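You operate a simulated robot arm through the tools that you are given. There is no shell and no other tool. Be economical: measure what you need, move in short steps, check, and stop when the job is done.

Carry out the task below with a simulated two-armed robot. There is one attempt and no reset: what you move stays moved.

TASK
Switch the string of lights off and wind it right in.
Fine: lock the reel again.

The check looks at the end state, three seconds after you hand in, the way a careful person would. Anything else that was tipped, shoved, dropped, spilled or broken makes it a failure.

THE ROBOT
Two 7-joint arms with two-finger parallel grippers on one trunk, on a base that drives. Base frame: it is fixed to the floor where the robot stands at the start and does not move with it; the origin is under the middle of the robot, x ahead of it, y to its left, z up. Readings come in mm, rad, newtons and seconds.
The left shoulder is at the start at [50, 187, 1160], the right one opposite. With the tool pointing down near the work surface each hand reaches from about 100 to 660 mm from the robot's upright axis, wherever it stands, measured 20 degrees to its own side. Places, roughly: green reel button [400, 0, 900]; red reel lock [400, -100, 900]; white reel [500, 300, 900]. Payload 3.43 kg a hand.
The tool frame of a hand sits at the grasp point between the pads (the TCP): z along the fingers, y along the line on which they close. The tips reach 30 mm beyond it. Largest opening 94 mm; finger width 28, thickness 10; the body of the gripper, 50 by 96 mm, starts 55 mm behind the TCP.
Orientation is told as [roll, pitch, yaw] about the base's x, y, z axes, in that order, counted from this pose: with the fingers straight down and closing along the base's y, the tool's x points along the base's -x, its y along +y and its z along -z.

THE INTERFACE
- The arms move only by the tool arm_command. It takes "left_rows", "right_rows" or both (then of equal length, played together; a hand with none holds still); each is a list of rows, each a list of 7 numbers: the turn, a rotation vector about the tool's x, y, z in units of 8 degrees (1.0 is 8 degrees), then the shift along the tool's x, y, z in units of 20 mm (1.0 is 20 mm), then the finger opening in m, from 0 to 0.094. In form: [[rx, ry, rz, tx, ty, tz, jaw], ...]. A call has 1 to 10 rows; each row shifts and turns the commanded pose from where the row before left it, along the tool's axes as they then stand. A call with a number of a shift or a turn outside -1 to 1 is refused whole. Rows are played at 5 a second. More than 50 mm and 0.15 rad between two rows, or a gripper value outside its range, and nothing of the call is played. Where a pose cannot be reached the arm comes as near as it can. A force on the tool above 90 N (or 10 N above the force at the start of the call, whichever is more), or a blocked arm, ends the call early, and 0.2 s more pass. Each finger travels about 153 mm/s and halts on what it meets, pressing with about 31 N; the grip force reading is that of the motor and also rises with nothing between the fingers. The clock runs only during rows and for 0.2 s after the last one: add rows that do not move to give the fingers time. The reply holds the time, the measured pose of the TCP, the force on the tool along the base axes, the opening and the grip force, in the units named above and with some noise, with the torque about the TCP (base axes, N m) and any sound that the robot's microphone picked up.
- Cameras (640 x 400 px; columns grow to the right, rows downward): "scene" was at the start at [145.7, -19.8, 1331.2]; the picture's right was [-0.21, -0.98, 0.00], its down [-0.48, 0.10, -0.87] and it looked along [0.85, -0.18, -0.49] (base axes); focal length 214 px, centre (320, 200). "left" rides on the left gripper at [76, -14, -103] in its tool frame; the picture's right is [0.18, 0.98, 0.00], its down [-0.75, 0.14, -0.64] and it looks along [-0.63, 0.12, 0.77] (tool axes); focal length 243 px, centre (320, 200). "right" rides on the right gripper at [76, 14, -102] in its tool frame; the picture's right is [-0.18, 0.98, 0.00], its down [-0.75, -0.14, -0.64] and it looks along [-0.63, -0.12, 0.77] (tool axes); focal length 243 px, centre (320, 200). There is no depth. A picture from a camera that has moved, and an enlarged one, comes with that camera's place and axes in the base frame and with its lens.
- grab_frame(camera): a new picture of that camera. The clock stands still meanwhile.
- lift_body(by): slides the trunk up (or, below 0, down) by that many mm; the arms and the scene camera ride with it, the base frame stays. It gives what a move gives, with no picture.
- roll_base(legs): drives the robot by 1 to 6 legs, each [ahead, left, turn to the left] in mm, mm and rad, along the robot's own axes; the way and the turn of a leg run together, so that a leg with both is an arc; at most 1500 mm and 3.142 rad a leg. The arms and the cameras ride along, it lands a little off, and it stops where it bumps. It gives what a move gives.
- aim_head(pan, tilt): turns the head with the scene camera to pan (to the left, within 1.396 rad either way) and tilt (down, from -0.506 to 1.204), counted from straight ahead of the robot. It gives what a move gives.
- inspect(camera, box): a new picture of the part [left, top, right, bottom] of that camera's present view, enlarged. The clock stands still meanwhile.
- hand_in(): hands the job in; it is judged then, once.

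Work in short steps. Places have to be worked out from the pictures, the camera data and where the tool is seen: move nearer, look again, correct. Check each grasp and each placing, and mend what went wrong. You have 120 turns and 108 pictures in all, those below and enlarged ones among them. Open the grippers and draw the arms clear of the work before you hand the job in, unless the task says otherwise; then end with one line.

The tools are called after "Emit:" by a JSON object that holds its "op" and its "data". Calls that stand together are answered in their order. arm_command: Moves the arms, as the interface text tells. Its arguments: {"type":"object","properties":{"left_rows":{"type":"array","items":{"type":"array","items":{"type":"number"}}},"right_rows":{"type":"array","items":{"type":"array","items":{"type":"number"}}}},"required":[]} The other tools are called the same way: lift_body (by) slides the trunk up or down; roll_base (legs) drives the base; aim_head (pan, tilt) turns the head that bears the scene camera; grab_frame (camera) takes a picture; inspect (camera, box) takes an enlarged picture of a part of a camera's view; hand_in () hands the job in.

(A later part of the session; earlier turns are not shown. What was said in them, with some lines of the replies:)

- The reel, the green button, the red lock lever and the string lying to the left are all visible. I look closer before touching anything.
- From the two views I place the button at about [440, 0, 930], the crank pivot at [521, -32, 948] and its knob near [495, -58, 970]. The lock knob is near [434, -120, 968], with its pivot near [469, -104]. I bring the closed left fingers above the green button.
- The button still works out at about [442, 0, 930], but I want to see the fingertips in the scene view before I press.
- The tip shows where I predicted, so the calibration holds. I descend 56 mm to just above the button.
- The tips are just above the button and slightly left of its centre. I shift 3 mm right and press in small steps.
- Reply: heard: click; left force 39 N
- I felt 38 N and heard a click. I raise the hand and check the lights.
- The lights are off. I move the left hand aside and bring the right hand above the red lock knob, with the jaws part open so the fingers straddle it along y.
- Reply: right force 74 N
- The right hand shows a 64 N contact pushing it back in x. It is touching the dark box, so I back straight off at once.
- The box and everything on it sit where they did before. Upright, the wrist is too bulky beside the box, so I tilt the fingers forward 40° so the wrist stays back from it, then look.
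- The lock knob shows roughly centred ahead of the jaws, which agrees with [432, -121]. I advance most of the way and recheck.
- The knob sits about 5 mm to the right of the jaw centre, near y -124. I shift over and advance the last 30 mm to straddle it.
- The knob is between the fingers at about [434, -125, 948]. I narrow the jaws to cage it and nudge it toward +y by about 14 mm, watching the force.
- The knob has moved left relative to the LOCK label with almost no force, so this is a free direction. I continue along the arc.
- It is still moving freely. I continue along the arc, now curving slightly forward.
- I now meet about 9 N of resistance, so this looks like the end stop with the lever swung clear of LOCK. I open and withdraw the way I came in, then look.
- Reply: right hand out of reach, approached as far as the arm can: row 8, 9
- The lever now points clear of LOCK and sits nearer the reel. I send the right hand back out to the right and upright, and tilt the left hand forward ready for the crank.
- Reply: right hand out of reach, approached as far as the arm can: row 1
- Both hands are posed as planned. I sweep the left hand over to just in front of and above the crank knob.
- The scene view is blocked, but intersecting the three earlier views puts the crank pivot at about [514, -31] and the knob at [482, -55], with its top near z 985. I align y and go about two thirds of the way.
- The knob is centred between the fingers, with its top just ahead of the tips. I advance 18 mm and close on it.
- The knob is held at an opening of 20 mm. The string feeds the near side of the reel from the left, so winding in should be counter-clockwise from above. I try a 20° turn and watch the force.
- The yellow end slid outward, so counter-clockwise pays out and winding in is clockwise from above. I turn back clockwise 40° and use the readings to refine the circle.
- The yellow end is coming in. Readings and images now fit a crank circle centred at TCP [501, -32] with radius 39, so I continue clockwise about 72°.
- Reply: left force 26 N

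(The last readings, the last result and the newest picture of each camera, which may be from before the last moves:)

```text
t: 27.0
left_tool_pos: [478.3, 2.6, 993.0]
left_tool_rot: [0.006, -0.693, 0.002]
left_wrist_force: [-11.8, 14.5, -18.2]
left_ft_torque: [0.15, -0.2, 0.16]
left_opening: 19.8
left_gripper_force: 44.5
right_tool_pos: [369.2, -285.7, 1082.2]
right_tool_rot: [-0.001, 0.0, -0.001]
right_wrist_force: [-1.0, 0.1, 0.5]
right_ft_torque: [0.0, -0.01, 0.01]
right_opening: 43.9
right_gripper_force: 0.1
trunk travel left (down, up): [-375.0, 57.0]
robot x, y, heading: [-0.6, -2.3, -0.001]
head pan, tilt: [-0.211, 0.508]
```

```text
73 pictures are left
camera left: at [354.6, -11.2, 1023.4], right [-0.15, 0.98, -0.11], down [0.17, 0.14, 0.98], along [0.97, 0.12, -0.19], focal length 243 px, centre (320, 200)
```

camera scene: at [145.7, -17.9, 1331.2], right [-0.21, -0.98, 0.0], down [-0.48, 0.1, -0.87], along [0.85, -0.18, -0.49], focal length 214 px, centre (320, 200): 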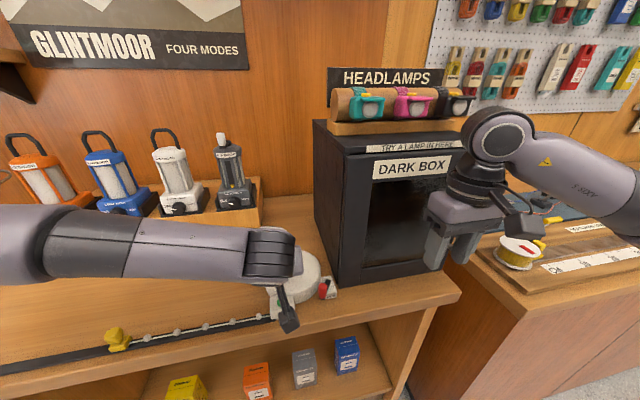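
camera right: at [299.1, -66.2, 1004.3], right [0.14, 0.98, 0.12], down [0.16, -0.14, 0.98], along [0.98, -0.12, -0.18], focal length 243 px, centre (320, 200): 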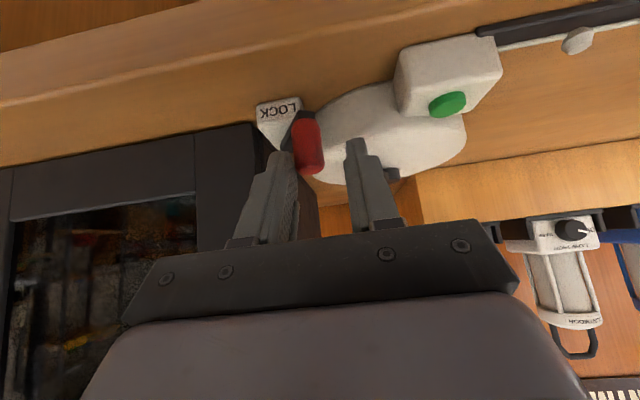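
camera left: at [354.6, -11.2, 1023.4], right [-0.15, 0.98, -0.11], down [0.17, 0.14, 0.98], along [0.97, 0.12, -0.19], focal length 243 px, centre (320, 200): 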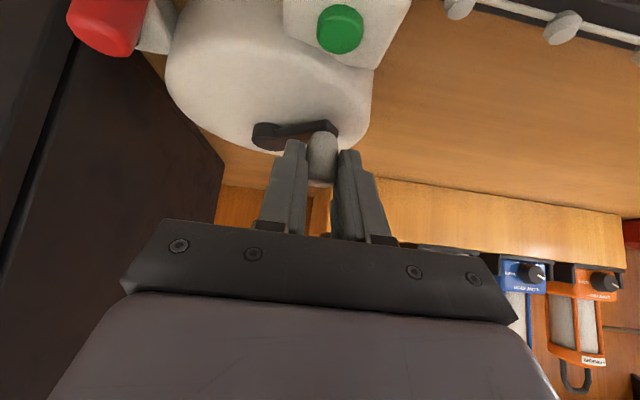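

It winds well; the residual force is only a slight outward pull, so I widen the radius to 41. I continue 96° clockwise over the top of the circle.

Emit:
{"op": "arm_command", "data": {"left_rows": [[0, 0, 0, -0.234, 0.325, 0.196, 0.01], [0, 0, 0, -0.318, 0.12, 0.267, 0.01], [0, 0, 0, -0.326, 0.03, 0.273, 0.01], [0, 0, 0, -0.326, -0.06, 0.273, 0.01], [0, 0, 0, -0.31, -0.15, 0.26, 0.01], [0, 0, 0, -0.276, -0.225, 0.231, 0.01], [0, 0, 0, -0.237, -0.295, 0.199, 0.01], [0, 0, 0, -0.184, -0.36, 0.154, 0.01], [0, 0, 0, 0, 0, 0, 0.01]]}}

Emit:
{"op": "grab_frame", "data": {"camera": "scene"}}

Emit:
{"op": "grab_frame", "data": {"camera": "left"}}

```text
t: 29.0
left_tool_pos: [543.0, -2.1, 992.1]
left_tool_rot: [0.006, -0.699, 0.01]
left_wrist_force: [28.8, 21.9, -10.0]
left_ft_torque: [0.32, -0.98, 0.23]
left_opening: 19.5
left_gripper_force: 44.6
right_tool_pos: [371.9, -285.4, 1082.4]
right_tool_rot: [-0.002, 0.004, 0.0]
right_wrist_force: [0.4, 0.2, -0.1]
right_ft_torque: [-0.02, 0.02, 0.07]
right_opening: 43.8
right_gripper_force: 0.1
trunk travel left (down, up): [-375.0, 57.0]
robot x, y, heading: [0.7, -0.9, 0.002]
head pan, tilt: [-0.211, 0.508]
```

```text
72 pictures are left
camera scene: at [150.0, -17.1, 1330.6], right [-0.21, -0.98, 0.0], down [-0.48, 0.1, -0.87], along [0.85, -0.18, -0.49], focal length 214 px, centre (320, 200)
```

scene: 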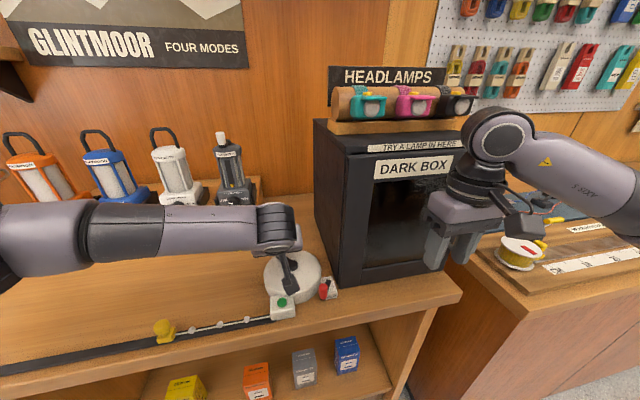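

```text
71 pictures are left
camera left: at [418.8, -18.7, 1022.5], right [-0.16, 0.98, -0.11], down [0.16, 0.14, 0.98], along [0.97, 0.13, -0.18], focal length 243 px, centre (320, 200)
```

left: 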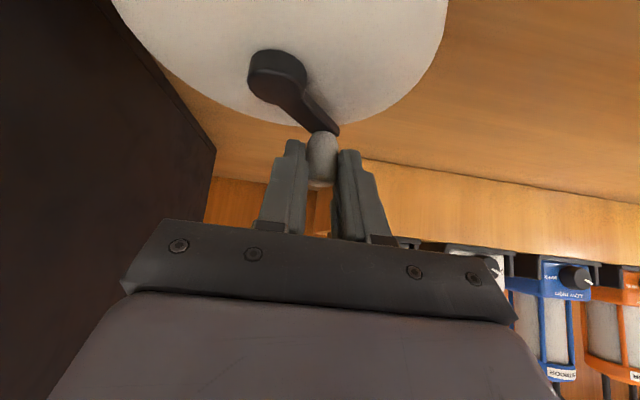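

Five measured points now fit a circle centred at [508, -32] with R 45.5, which explains the outward pull. The yellow end is about halfway in. The box side is near y -145, so there is clearance, and I continue about 95°.

Emit:
{"op": "arm_command", "data": {"left_rows": [[0, 0, 0, -0.402, 0.135, 0.338, 0.01], [0, 0, 0, -0.149, -0.43, 0.125, 0.01], [0, 0, 0, -0.077, -0.465, 0.064, 0.01], [0, 0, 0, 0, -0.48, 0, 0.01], [0, 0, 0, 0.077, -0.465, -0.064, 0.01], [0, 0, 0, 0.149, -0.435, -0.125, 0.01], [0, 0, 0, 0.214, -0.38, -0.18, 0.01], [0, 0, 0, 0.272, -0.32, -0.228, 0.01], [0, 0, 0, 0, 0, 0, 0.01]]}}

Emit:
{"op": "grab_frame", "data": {"camera": "scene"}}

Emit:
{"op": "grab_frame", "data": {"camera": "left"}}

```text
t: 31.0
left_tool_pos: [534.2, -66.7, 992.1]
left_tool_rot: [0.003, -0.696, 0.001]
left_wrist_force: [-7.5, 10.9, -2.7]
left_ft_torque: [0.05, 0.9, 0.13]
left_opening: 19.9
left_gripper_force: 44.9
right_tool_pos: [369.2, -286.3, 1081.9]
right_tool_rot: [0.0, 0.0, 0.0]
right_wrist_force: [-0.1, 0.1, 0.1]
right_ft_torque: [-0.02, -0.02, 0.02]
right_opening: 44.0
right_gripper_force: 0.0
trunk travel left (down, up): [-375.0, 57.0]
robot x, y, heading: [-1.6, 0.7, 0.002]
head pan, tilt: [-0.211, 0.508]
```

```text
70 pictures are left
camera scene: at [145.2, -18.4, 1331.2], right [-0.21, -0.98, 0.0], down [-0.47, 0.1, -0.87], along [0.85, -0.18, -0.49], focal length 214 px, centre (320, 200)
```

scene: 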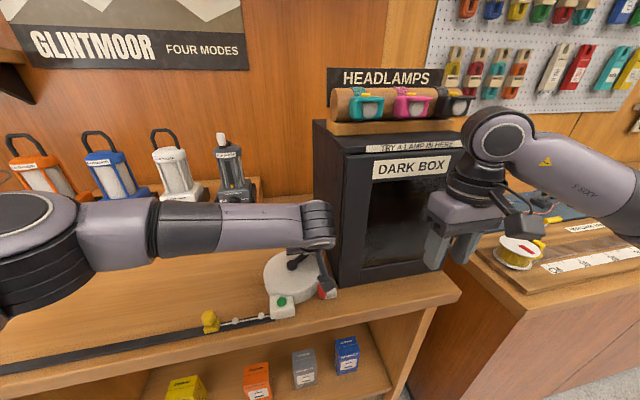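

```text
69 pictures are left
camera left: at [409.7, -81.5, 1023.1], right [-0.14, 0.98, -0.12], down [0.17, 0.14, 0.98], along [0.98, 0.12, -0.18], focal length 243 px, centre (320, 200)
```

left: 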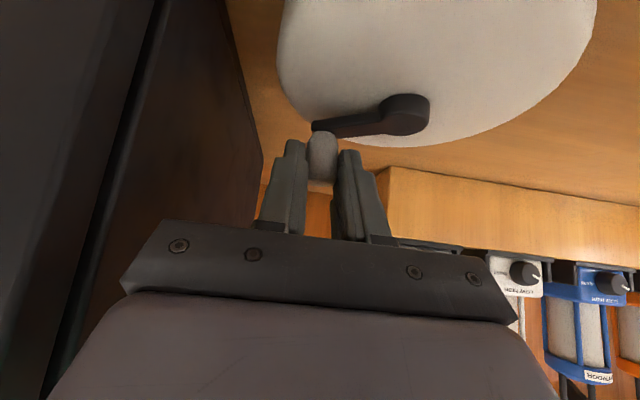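

The forces are mild and the yellow end has about 45 px left to go. I continue another 60°.

Emit:
{"op": "arm_command", "data": {"left_rows": [[0, 0, 0, 0.329, -0.195, -0.276, 0.01], [0, 0, 0, 0.337, -0.14, -0.283, 0.01], [0, 0, 0, 0.356, -0.05, -0.299, 0.01], [0, 0, 0, 0.356, 0.05, -0.299, 0.01], [0, 0, 0, 0.337, 0.14, -0.283, 0.01], [0, 0, 0, 0, 0, 0, 0.01]]}}

Emit:
{"op": "grab_frame", "data": {"camera": "scene"}}

```text
t: 32.4
left_tool_pos: [490.5, -71.0, 992.4]
left_tool_rot: [0.0, -0.699, 0.004]
left_wrist_force: [6.3, 12.2, -13.8]
left_ft_torque: [0.17, -0.5, 0.15]
left_opening: 19.8
left_gripper_force: 45.4
right_tool_pos: [370.3, -286.7, 1081.3]
right_tool_rot: [-0.001, 0.0, 0.0]
right_wrist_force: [-0.1, 0.3, 0.6]
right_ft_torque: [-0.01, 0.02, 0.02]
right_opening: 44.0
right_gripper_force: 0.1
trunk travel left (down, up): [-375.0, 57.0]
robot x, y, heading: [0.5, -0.8, 0.001]
head pan, tilt: [-0.211, 0.508]
```

```text
68 pictures are left
camera scene: at [147.4, -18.4, 1330.9], right [-0.21, -0.98, 0.0], down [-0.48, 0.1, -0.87], along [0.85, -0.18, -0.49], focal length 214 px, centre (320, 200)
```

scene: 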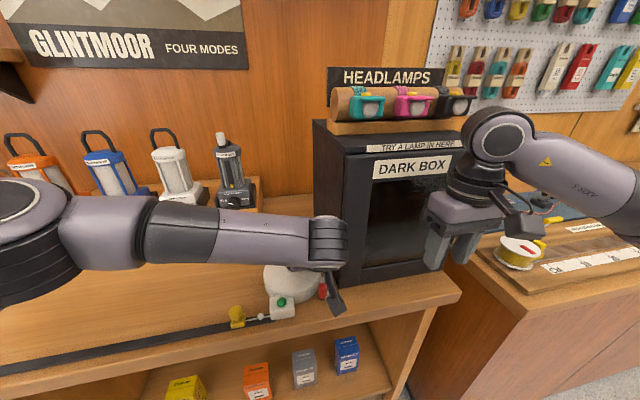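

One bead is left outside, about 25 px. I turn 36° more.

Emit:
{"op": "arm_command", "data": {"left_rows": [[0, 0, 0, 0.299, 0.255, -0.251, 0.01], [0, 0, 0, 0.26, 0.31, -0.219, 0.01], [0, 0, 0, 0.207, 0.37, -0.174, 0.01], [0, 0, 0, 0, 0, 0, 0.01]]}}

Emit:
{"op": "inspect", "data": {"camera": "scene", "box": [200, 240, 360, 340]}}

```text
t: 33.4
left_tool_pos: [468.5, -53.0, 992.5]
left_tool_rot: [-0.001, -0.699, 0.0]
left_wrist_force: [8.2, 4.8, -2.6]
left_ft_torque: [-0.15, 0.44, 0.06]
left_opening: 19.9
left_gripper_force: 45.1
right_tool_pos: [369.7, -286.0, 1081.1]
right_tool_rot: [-0.001, 0.004, 0.0]
right_wrist_force: [0.0, -0.2, -0.3]
right_ft_torque: [-0.01, 0.0, 0.01]
right_opening: 44.0
right_gripper_force: 0.1
trunk travel left (down, up): [-375.0, 57.0]
robot x, y, heading: [0.6, -2.3, -0.001]
head pan, tilt: [-0.211, 0.508]
```

```text
4.00 times, centred on (280, 290) of scene
camera zoom: at [147.1, -19.3, 1331.0], right [-0.21, -0.98, 0.0], down [-0.48, 0.1, -0.87], along [0.85, -0.18, -0.49], focal length 858 px, centre (480, -160)
```

zoom: 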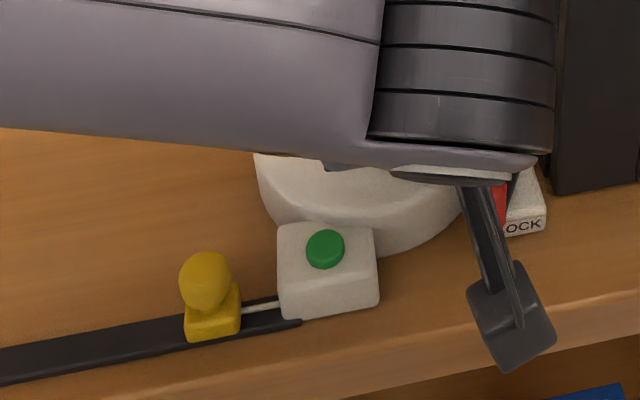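

About 24 mm of string is still outside. I turn another 22° or so.

Emit:
{"op": "arm_command", "data": {"left_rows": [[0, 0, 0, 0.123, 0.35, -0.103, 0.01], [0, 0, 0, 0.077, 0.37, -0.064, 0.01], [0, 0, 0, 0, 0, 0, 0.01]]}}

Emit:
{"op": "inspect", "data": {"camera": "scene", "box": [200, 240, 360, 340]}}

```text
t: 34.2
left_tool_pos: [463.8, -39.3, 992.1]
left_tool_rot: [0.002, -0.695, -0.001]
left_wrist_force: [3.1, 0.3, -11.8]
left_ft_torque: [0.1, -1.08, 0.01]
left_opening: 20.0
left_gripper_force: 44.9
right_tool_pos: [369.7, -286.8, 1080.4]
right_tool_rot: [-0.001, 0.0, 0.001]
right_wrist_force: [0.4, -0.2, -0.7]
right_ft_torque: [-0.02, 0.0, -0.02]
right_opening: 44.4
right_gripper_force: 0.1
trunk travel left (down, up): [-375.0, 57.0]
robot x, y, heading: [-1.6, 2.4, 0.002]
head pan, tilt: [-0.211, 0.508]
```

```text
4.00 times, centred on (280, 290) of scene
camera zoom: at [146.8, -19.9, 1330.9], right [-0.21, -0.98, 0.0], down [-0.48, 0.1, -0.87], along [0.85, -0.18, -0.49], focal length 858 px, centre (480, -160)
```

zoom: 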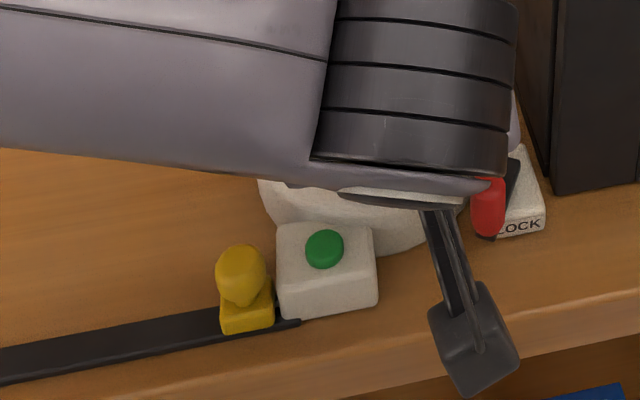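

Nearly in, with a gap of a few millimetres. I continue in 2 mm steps until I feel the stop.

Emit:
{"op": "arm_command", "data": {"left_rows": [[0, 0, 0, 0.01, 0.1, -0.01, 0.01], [0, 0, 0, 0, 0.1, 0, 0.01], [0, 0, 0, 0, 0, 0, 0.01]]}}

Emit:
{"op": "inspect", "data": {"camera": "scene", "box": [230, 270, 310, 320]}}

```text
t: 35.0
left_tool_pos: [463.0, -36.9, 992.7]
left_tool_rot: [-0.001, -0.695, -0.001]
left_wrist_force: [-4.5, -1.2, -12.4]
left_ft_torque: [-0.02, -0.25, -0.05]
left_opening: 20.2
left_gripper_force: 44.7
right_tool_pos: [368.0, -287.1, 1082.0]
right_tool_rot: [-0.001, -0.001, -0.001]
right_wrist_force: [0.3, 0.1, 0.7]
right_ft_torque: [-0.01, 0.01, 0.0]
right_opening: 44.0
right_gripper_force: 0.1
trunk travel left (down, up): [-375.0, 57.0]
robot x, y, heading: [1.5, -3.3, 0.001]
head pan, tilt: [-0.211, 0.508]
```

```text
8.00 times, centred on (270, 295) of scene
camera zoom: at [146.0, -20.0, 1331.1], right [-0.21, -0.98, 0.0], down [-0.48, 0.1, -0.87], along [0.85, -0.18, -0.49], focal length 1716 px, centre (720, -560)
```

zoom: 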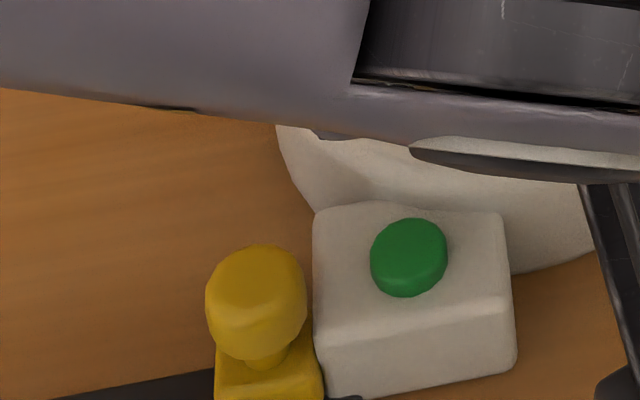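

The yellow end now meets the housing. I press a little further to confirm the stop.

Emit:
{"op": "arm_command", "data": {"left_rows": [[0, 0, 0, 0, 0.1, 0, 0.01], [0, 0, 0, 0, 0.1, 0, 0.01], [0, 0, 0, 0, 0.1, 0, 0.01], [0, 0, 0, 0, 0, 0, 0.01]]}}

Emit:
{"op": "inspect", "data": {"camera": "scene", "box": [230, 270, 310, 320]}}

```text
t: 36.0
left_tool_pos: [462.6, -29.7, 994.4]
left_tool_rot: [0.0, -0.694, -0.002]
left_wrist_force: [-9.4, -4.3, -12.7]
left_ft_torque: [-0.14, 0.62, -0.05]
left_opening: 20.2
left_gripper_force: 44.6
right_tool_pos: [368.6, -287.4, 1082.2]
right_tool_rot: [0.002, -0.001, 0.0]
right_wrist_force: [-0.2, 0.5, 0.1]
right_ft_torque: [0.01, 0.01, -0.03]
right_opening: 44.1
right_gripper_force: 0.0
trunk travel left (down, up): [-375.0, 57.0]
robot x, y, heading: [1.1, -0.2, 0.0]
head pan, tilt: [-0.211, 0.508]
```

```text
8.00 times, centred on (270, 295) of scene
camera zoom: at [145.6, -20.4, 1331.1], right [-0.21, -0.98, 0.0], down [-0.48, 0.1, -0.87], along [0.85, -0.18, -0.49], focal length 1716 px, centre (720, -560)
```

zoom: 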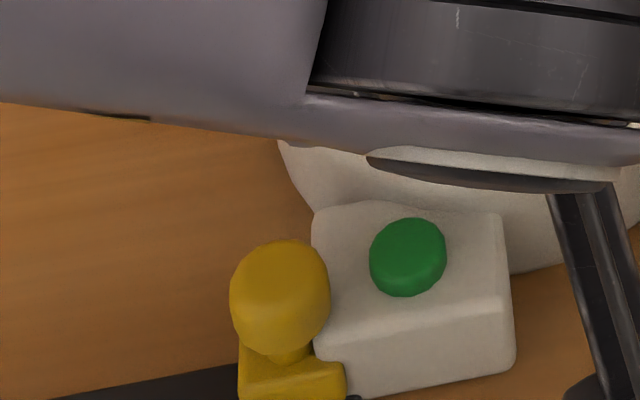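

It is still moving with little force, the yellow slider sliding along in front of the housing. I continue in small steps.

Emit:
{"op": "arm_command", "data": {"left_rows": [[0, 0, 0, -0.01, 0.12, 0.01, 0.01], [0, 0, 0, -0.01, 0.12, 0.01, 0.01], [0, 0, 0, -0.01, 0.12, 0.01, 0.01], [0, 0, 0, 0, 0, 0, 0.01]]}}

Emit:
{"op": "inspect", "data": {"camera": "scene", "box": [230, 270, 310, 320]}}

```text
t: 37.0
left_tool_pos: [463.0, -29.6, 993.8]
left_tool_rot: [-0.008, -0.693, -0.007]
left_wrist_force: [-10.6, -32.1, -13.4]
left_ft_torque: [-0.2, 0.36, -0.42]
left_opening: 20.0
left_gripper_force: 44.4
right_tool_pos: [368.8, -289.5, 1080.7]
right_tool_rot: [0.005, 0.001, -0.002]
right_wrist_force: [0.4, -0.8, 0.0]
right_ft_torque: [0.02, 0.02, 0.03]
right_opening: 43.9
right_gripper_force: 0.0
trunk travel left (down, up): [-375.0, 57.0]
robot x, y, heading: [1.4, 1.2, -0.001]
head pan, tilt: [-0.211, 0.508]
```

```text
8.00 times, centred on (270, 295) of scene
camera zoom: at [145.5, -23.9, 1331.2], right [-0.21, -0.98, 0.0], down [-0.47, 0.11, -0.87], along [0.85, -0.18, -0.49], focal length 1716 px, centre (720, -560)
```

zoom: 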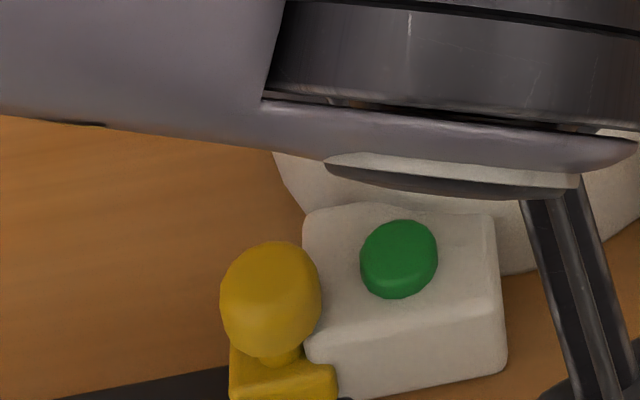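

32 N without motion: the stop is reached and the string is right in. I relax the push, open the jaws and withdraw along the fingers.

Emit:
{"op": "arm_command", "data": {"left_rows": [[0, 0, 0, 0, -0.3, 0, 0.02], [0, 0, 0, 0, 0, 0, 0.045], [0, 0, 0, 0, 0, 0, 0.05], [0, 0, 0, 0, 0, -0.4, 0.05], [0, 0, 0, 0, 0, -1, 0.05], [0, 0, 0, 0, 0, -1, 0.05], [0, 0, 0, 0, 0.5, -1, 0.05]]}}

Emit:
{"op": "grab_frame", "data": {"camera": "left"}}

```text
t: 38.6
left_tool_pos: [422.6, -18.5, 1043.6]
left_tool_rot: [-0.001, -0.698, 0.0]
left_wrist_force: [0.0, 0.4, -0.3]
left_ft_torque: [0.0, 0.0, 0.01]
left_opening: 49.9
left_gripper_force: 0.0
right_tool_pos: [368.0, -287.2, 1081.3]
right_tool_rot: [0.0, -0.001, -0.001]
right_wrist_force: [-0.1, 0.3, -0.2]
right_ft_torque: [0.0, 0.0, 0.02]
right_opening: 44.1
right_gripper_force: 0.0
trunk travel left (down, up): [-375.0, 57.0]
robot x, y, heading: [2.4, 0.7, 0.003]
head pan, tilt: [-0.211, 0.508]
```

```text
62 pictures are left
camera left: at [298.9, -32.6, 1073.8], right [-0.14, 0.98, -0.12], down [0.16, 0.14, 0.98], along [0.98, 0.12, -0.18], focal length 243 px, centre (320, 200)
```

left: 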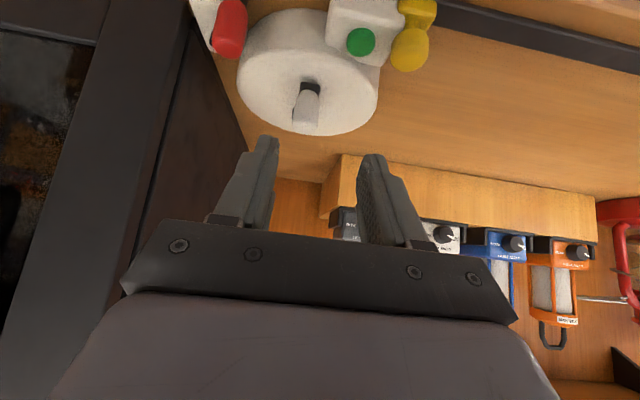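

The reel stayed put. I swing the left hand away to the left and bring the tilted right hand toward the lock.

Emit:
{"op": "arm_command", "data": {"left_rows": [[0, 0, 0, 0, 1, 0, 0.05], [0, 0, 0, 0, 1, 0, 0.05], [0, 0, 0, 0, 1, 0, 0.05], [0, 0, 0, 0, 1, 0, 0.05], [0, 0, 0, 0, 1, 0, 0.05], [0, 0, 0, 0, 1, 0, 0.05], [0, 0, 0, 0, 1, 0, 0.05], [0, 0, 0, 0, 1, 0, 0.05], [0, 0, 0, 0, 1, 0, 0.05], [0, 0, 0, 0, 0, 0, 0.05]], "right_rows": [[0, 0, 0, 0, 0, 0, 0.05], [0, 0, 0, 0, 0, 0, 0.05], [0, 0, 0, 0, 1, 0, 0.05], [0, -1, 0, 0, 1, 0, 0.05], [0, -1, 0, 0, 1, 0, 0.05], [0, -1, 0, 0, 1, 0, 0.05], [0, -1, 0, 0, 1, 0, 0.05], [0, -1, 0, 0, 1, 0, 0.05], [0, 0, 0, 0, 1, 0, 0.05], [0, 0, 0, 0, 1, 0, 0.05]]}}

Emit:
{"op": "grab_frame", "data": {"camera": "right"}}

Emit:
{"op": "inspect", "data": {"camera": "scene", "box": [220, 230, 380, 330]}}

```text
t: 40.8
left_tool_pos: [420.1, 161.3, 1045.5]
left_tool_rot: [0.002, -0.698, 0.002]
left_wrist_force: [-0.4, -0.3, 0.3]
left_ft_torque: [-0.02, -0.01, 0.0]
left_opening: 50.1
left_gripper_force: 0.0
right_tool_pos: [369.8, -123.8, 1083.1]
right_tool_rot: [0.001, -0.7, -0.002]
right_wrist_force: [0.2, 0.4, 0.4]
right_ft_torque: [-0.03, 0.01, 0.02]
right_opening: 50.0
right_gripper_force: 0.0
trunk travel left (down, up): [-375.0, 57.0]
robot x, y, heading: [1.1, -0.2, -0.001]
head pan, tilt: [-0.211, 0.508]
```

```text
61 pictures are left
camera right: at [245.5, -111.1, 1112.0], right [0.14, 0.98, 0.12], down [0.16, -0.14, 0.98], along [0.98, -0.12, -0.18], focal length 243 px, centre (320, 200)
```

right: 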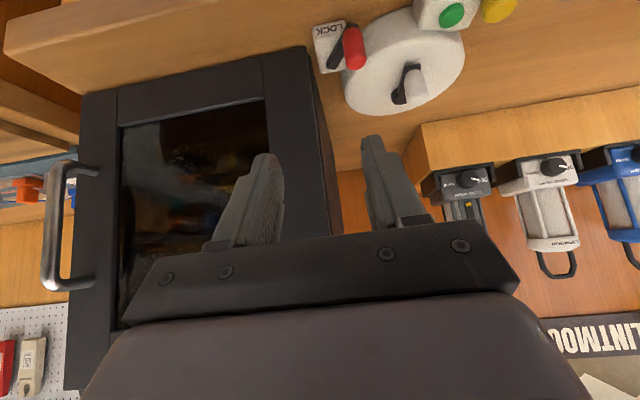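

```text
4.00 times, centred on (300, 280) of scene
camera zoom: at [145.8, -19.5, 1331.1], right [-0.21, -0.98, 0.0], down [-0.48, 0.1, -0.87], along [0.85, -0.18, -0.49], focal length 858 px, centre (400, -120)
```

zoom: 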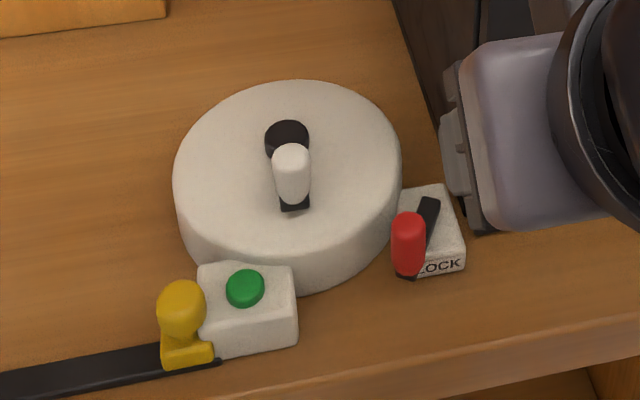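

The string is fully in, with the slider against the housing. The lock knob is at about [436, -89], and I approach it with jaws open.

Emit:
{"op": "arm_command", "data": {"right_rows": [[0, 0, 0, 0.3, 0.6, 0.5, 0.05], [0, 0, 0, 0.3, 0.6, 0.9, 0.05], [0, 0, 0, 0.3, 0.5, 0.9, 0.05], [0, 0, 0, 0.3, 0.05, 0.9, 0.05], [0, 0, 0, 0.2, 0, 0.9, 0.05], [0, 0, 0, 0, 0, 0, 0.05]]}}

Emit:
{"op": "grab_frame", "data": {"camera": "right"}}

```text
t: 42.2
left_tool_pos: [419.7, 160.6, 1045.8]
left_tool_rot: [0.002, -0.699, 0.0]
left_wrist_force: [-0.8, -0.3, -0.8]
left_ft_torque: [0.0, 0.02, -0.03]
left_opening: 50.1
left_gripper_force: 0.1
right_tool_pos: [401.0, -91.7, 1000.5]
right_tool_rot: [0.002, -0.699, -0.001]
right_wrist_force: [0.0, -0.6, 1.2]
right_ft_torque: [-0.01, 0.0, 0.02]
right_opening: 49.7
right_gripper_force: 0.0
trunk travel left (down, up): [-375.0, 57.0]
robot x, y, heading: [-2.1, -2.6, -0.001]
head pan, tilt: [-0.211, 0.508]
```

```text
59 pictures are left
camera right: at [276.0, -79.2, 1029.3], right [0.14, 0.98, 0.12], down [0.16, -0.14, 0.98], along [0.98, -0.12, -0.18], focal length 243 px, centre (320, 200)
```

right: 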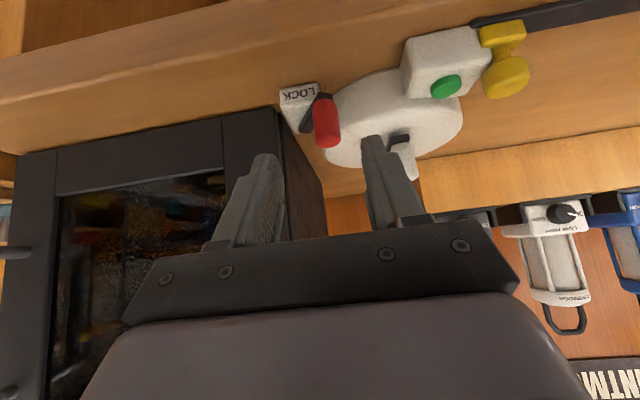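

The knob is centred between the fingers. I advance 32 mm onto it and narrow the jaws.

Emit:
{"op": "arm_command", "data": {"right_rows": [[0, 0, 0, 0, 0.05, 0.6, 0.05], [0, 0, 0, 0, 0.05, 0.6, 0.05], [0, 0, 0, 0, 0, 0.4, 0.05], [0, 0, 0, 0, 0, 0, 0.028], [0, 0, 0, 0, 0, 0, 0.028]]}}

Emit:
{"op": "grab_frame", "data": {"camera": "right"}}

```text
t: 43.4
left_tool_pos: [420.2, 161.4, 1045.6]
left_tool_rot: [0.0, -0.699, -0.001]
left_wrist_force: [-0.6, -0.5, -0.5]
left_ft_torque: [-0.03, -0.04, 0.04]
left_opening: 50.1
left_gripper_force: 0.1
right_tool_pos: [421.1, -90.3, 975.9]
right_tool_rot: [-0.001, -0.697, -0.001]
right_wrist_force: [-0.3, -0.6, -0.3]
right_ft_torque: [0.02, -0.02, 0.01]
right_opening: 28.0
right_gripper_force: 0.0
trunk travel left (down, up): [-375.0, 57.0]
robot x, y, heading: [-1.5, -3.0, -0.002]
head pan, tilt: [-0.211, 0.508]
```

```text
58 pictures are left
camera right: at [296.8, -77.5, 1005.0], right [0.14, 0.98, 0.12], down [0.16, -0.14, 0.98], along [0.98, -0.12, -0.18], focal length 243 px, centre (320, 200)
```

right: 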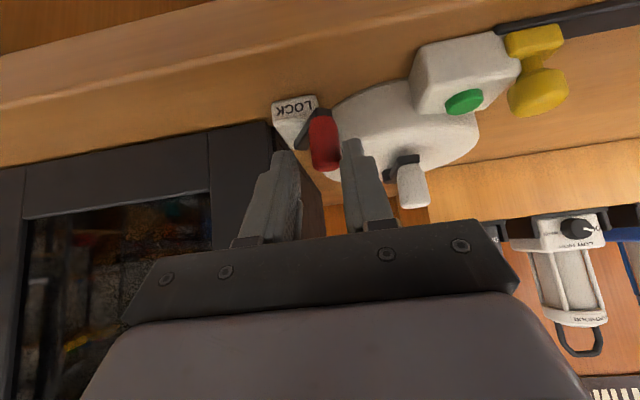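

The knob is caged, so I swing the lever back toward −y along the reverse arc.

Emit:
{"op": "arm_command", "data": {"right_rows": [[0, 0, 0, 0.06, -0.25, -0.05, 0.028], [0, 0, 0, 0.05, -0.25, -0.04, 0.028], [0, 0, 0, 0.02, -0.25, -0.02, 0.028], [0, 0, 0, 0, -0.25, 0, 0.028], [0, 0, 0, -0.02, -0.25, 0.02, 0.028], [0, 0, 0, -0.04, -0.25, 0.04, 0.028], [0, 0, 0, -0.07, -0.25, 0.06, 0.028], [0, 0, 0, 0, 0, 0, 0.028]]}}

Emit:
{"op": "grab_frame", "data": {"camera": "right"}}

```text
t: 45.2
left_tool_pos: [421.3, 161.0, 1045.2]
left_tool_rot: [-0.001, -0.698, 0.0]
left_wrist_force: [0.3, 0.2, 0.8]
left_ft_torque: [0.0, 0.0, -0.02]
left_opening: 50.1
left_gripper_force: 0.2
right_tool_pos: [419.1, -123.4, 975.8]
right_tool_rot: [-0.003, -0.697, 0.0]
right_wrist_force: [0.7, 0.3, 0.6]
right_ft_torque: [-0.01, 0.0, 0.0]
right_opening: 27.9
right_gripper_force: 0.1
trunk travel left (down, up): [-375.0, 57.0]
robot x, y, heading: [1.3, 0.3, 0.002]
head pan, tilt: [-0.211, 0.508]
```

```text
57 pictures are left
camera right: at [296.1, -110.9, 1004.8], right [0.14, 0.98, 0.12], down [0.16, -0.14, 0.98], along [0.98, -0.12, -0.18], focal length 243 px, centre (320, 200)
```

right: 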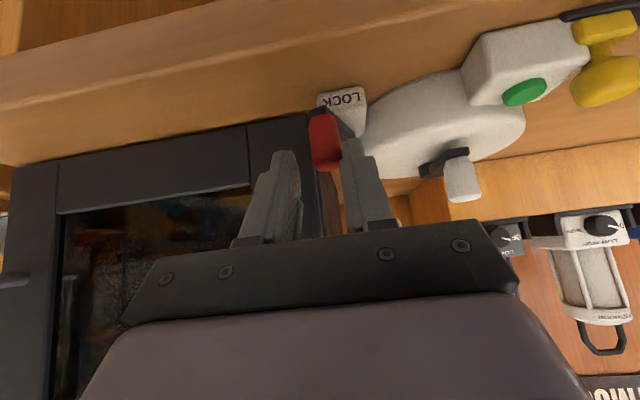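

The knob is close to its original place but not yet at the stop. I push on in small steps until it resists.

Emit:
{"op": "arm_command", "data": {"right_rows": [[0, 0, 0, -0.06, -0.2, 0.05, 0.028], [0, 0, 0, -0.06, -0.2, 0.05, 0.028], [0, 0, 0, -0.04, -0.15, 0.04, 0.028], [0, 0, 0, 0, 0, 0, 0.028]]}}

Emit:
{"op": "grab_frame", "data": {"camera": "right"}}

```text
t: 46.2
left_tool_pos: [420.7, 162.6, 1045.9]
left_tool_rot: [-0.003, -0.698, 0.001]
left_wrist_force: [0.9, 0.1, 0.2]
left_ft_torque: [-0.02, 0.01, -0.01]
left_opening: 49.7
left_gripper_force: 0.0
right_tool_pos: [422.9, -132.8, 976.5]
right_tool_rot: [0.002, -0.699, 0.002]
right_wrist_force: [-6.2, 11.4, 0.9]
right_ft_torque: [0.26, 0.13, 0.31]
right_opening: 34.4
right_gripper_force: 5.9
trunk travel left (down, up): [-375.0, 57.0]
robot x, y, heading: [-1.8, 2.6, -0.003]
head pan, tilt: [-0.211, 0.508]
```

```text
56 pictures are left
camera right: at [299.2, -120.3, 1004.8], right [0.14, 0.98, 0.12], down [0.17, -0.14, 0.98], along [0.98, -0.11, -0.18], focal length 243 px, centre (320, 200)
```

right: 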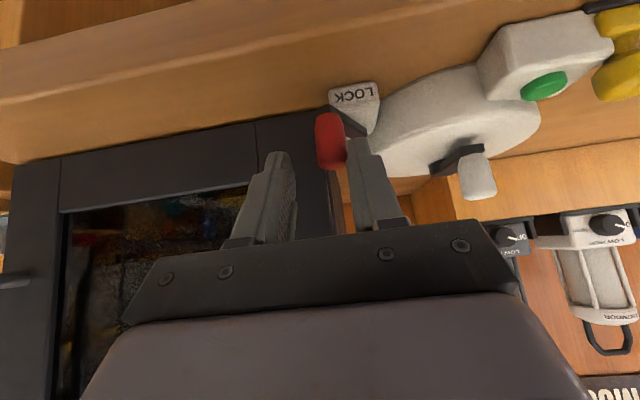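

There is 11 N of resistance and the knob is back at its original offset from the LOCK label. I open and withdraw the right hand.

Emit:
{"op": "arm_command", "data": {"right_rows": [[0, 0, 0, 0, 0.3, 0, 0.05], [0, 0, 0, 0, 0, -0.3, 0.05], [0, 0, 0, 0, 0, -1, 0.05], [0, 0, 0, 0, 0, -1, 0.05], [0, 0, 0, 0, 0, -1, 0.05], [0, 0, 0, 0, -1, -0.5, 0.05], [0, 0.8, 0, 0, -1, 0, 0.05], [0, 0.8, 0, 0, -1, 0, 0.05], [0, 0.8, 0, 0, -1, 0, 0.05], [0, 0.8, 0, 0, -1, 0, 0.05]]}}

Emit:
{"op": "grab_frame", "data": {"camera": "scene"}}

Emit:
{"op": "inspect", "data": {"camera": "scene", "box": [220, 230, 380, 330]}}

```text
t: 48.4
left_tool_pos: [420.6, 159.9, 1046.3]
left_tool_rot: [0.001, -0.697, 0.001]
left_wrist_force: [0.2, 0.2, 0.9]
left_ft_torque: [-0.01, -0.01, -0.01]
left_opening: 50.1
left_gripper_force: 0.1
right_tool_pos: [372.4, -227.8, 1032.5]
right_tool_rot: [0.003, -0.249, 0.0]
right_wrist_force: [0.3, 0.0, 0.8]
right_ft_torque: [0.02, -0.02, 0.0]
right_opening: 49.8
right_gripper_force: 0.0
trunk travel left (down, up): [-375.0, 57.0]
robot x, y, heading: [-0.2, -3.7, 0.006]
head pan, tilt: [-0.211, 0.508]
```

```text
55 pictures are left
camera scene: at [145.7, -20.0, 1331.2], right [-0.21, -0.98, 0.0], down [-0.48, 0.1, -0.87], along [0.85, -0.18, -0.49], focal length 214 px, centre (320, 200)
```

scene: 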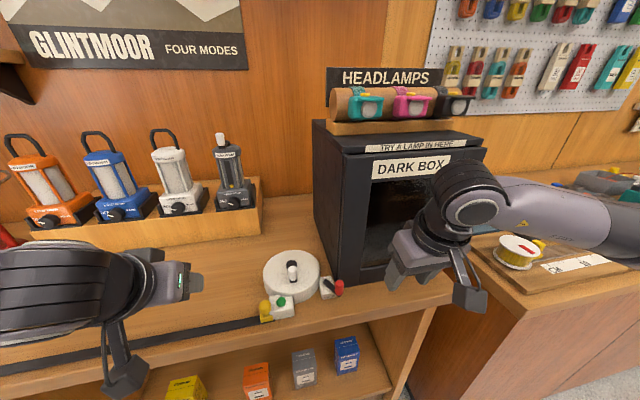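

```text
4.00 times, centred on (300, 280) of scene
camera zoom: at [145.7, -20.0, 1331.2], right [-0.21, -0.98, 0.0], down [-0.48, 0.1, -0.87], along [0.85, -0.18, -0.49], focal length 858 px, centre (400, -120)
```

zoom: 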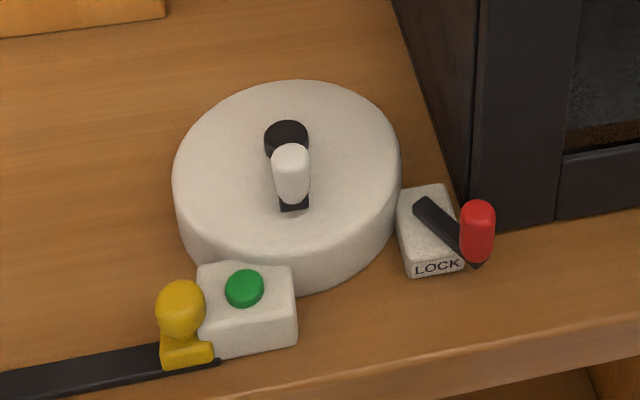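

The lock lever matches its original locked pose, the string is in and the lights are off. I draw both hands back clear of the counter.

Emit:
{"op": "arm_command", "data": {"left_rows": [[0, 0, 0, 0, 0, -1, 0.05], [0, 0, 0, 0, 0, -1, 0.05], [0, 0, 0, 0, 0, -1, 0.05]], "right_rows": [[0, 0, 0, 0, 0, -1, 0.05], [0, 0, 0, 0, 0, -1, 0.05], [0, 0, 0, 0, 0, -1, 0.05]]}}

Emit:
{"op": "grab_frame", "data": {"camera": "scene"}}

```text
t: 49.2
left_tool_pos: [380.7, 163.0, 1090.5]
left_tool_rot: [-0.001, -0.699, -0.001]
left_wrist_force: [-0.1, -0.3, 0.5]
left_ft_torque: [0.0, 0.02, -0.02]
left_opening: 50.0
left_gripper_force: 0.0
right_tool_pos: [360.6, -229.2, 1093.8]
right_tool_rot: [0.0, -0.251, 0.001]
right_wrist_force: [0.1, 1.0, 0.4]
right_ft_torque: [0.01, 0.0, -0.02]
right_opening: 49.9
right_gripper_force: 0.1
trunk travel left (down, up): [-375.0, 57.0]
robot x, y, heading: [3.8, 0.0, -0.001]
head pan, tilt: [-0.211, 0.508]
```

```text
53 pictures are left
camera scene: at [145.5, -19.7, 1331.2], right [-0.21, -0.98, 0.0], down [-0.48, 0.1, -0.87], along [0.85, -0.18, -0.49], focal length 214 px, centre (320, 200)
```

scene: 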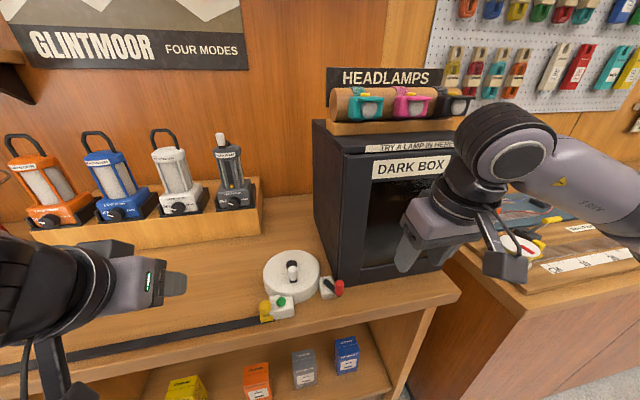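

Everything is in place and both arms are clear, so I hand the job in.

Emit:
{"op": "hand_in", "data": {}}

```text
The job is handed in.
```

The lights are off, the string is wound in to its stop and the reel is locked again; the right hand bumped the dark box once on the way (about 64 N), and the box and the lamps on it look unmoved in the pictures.
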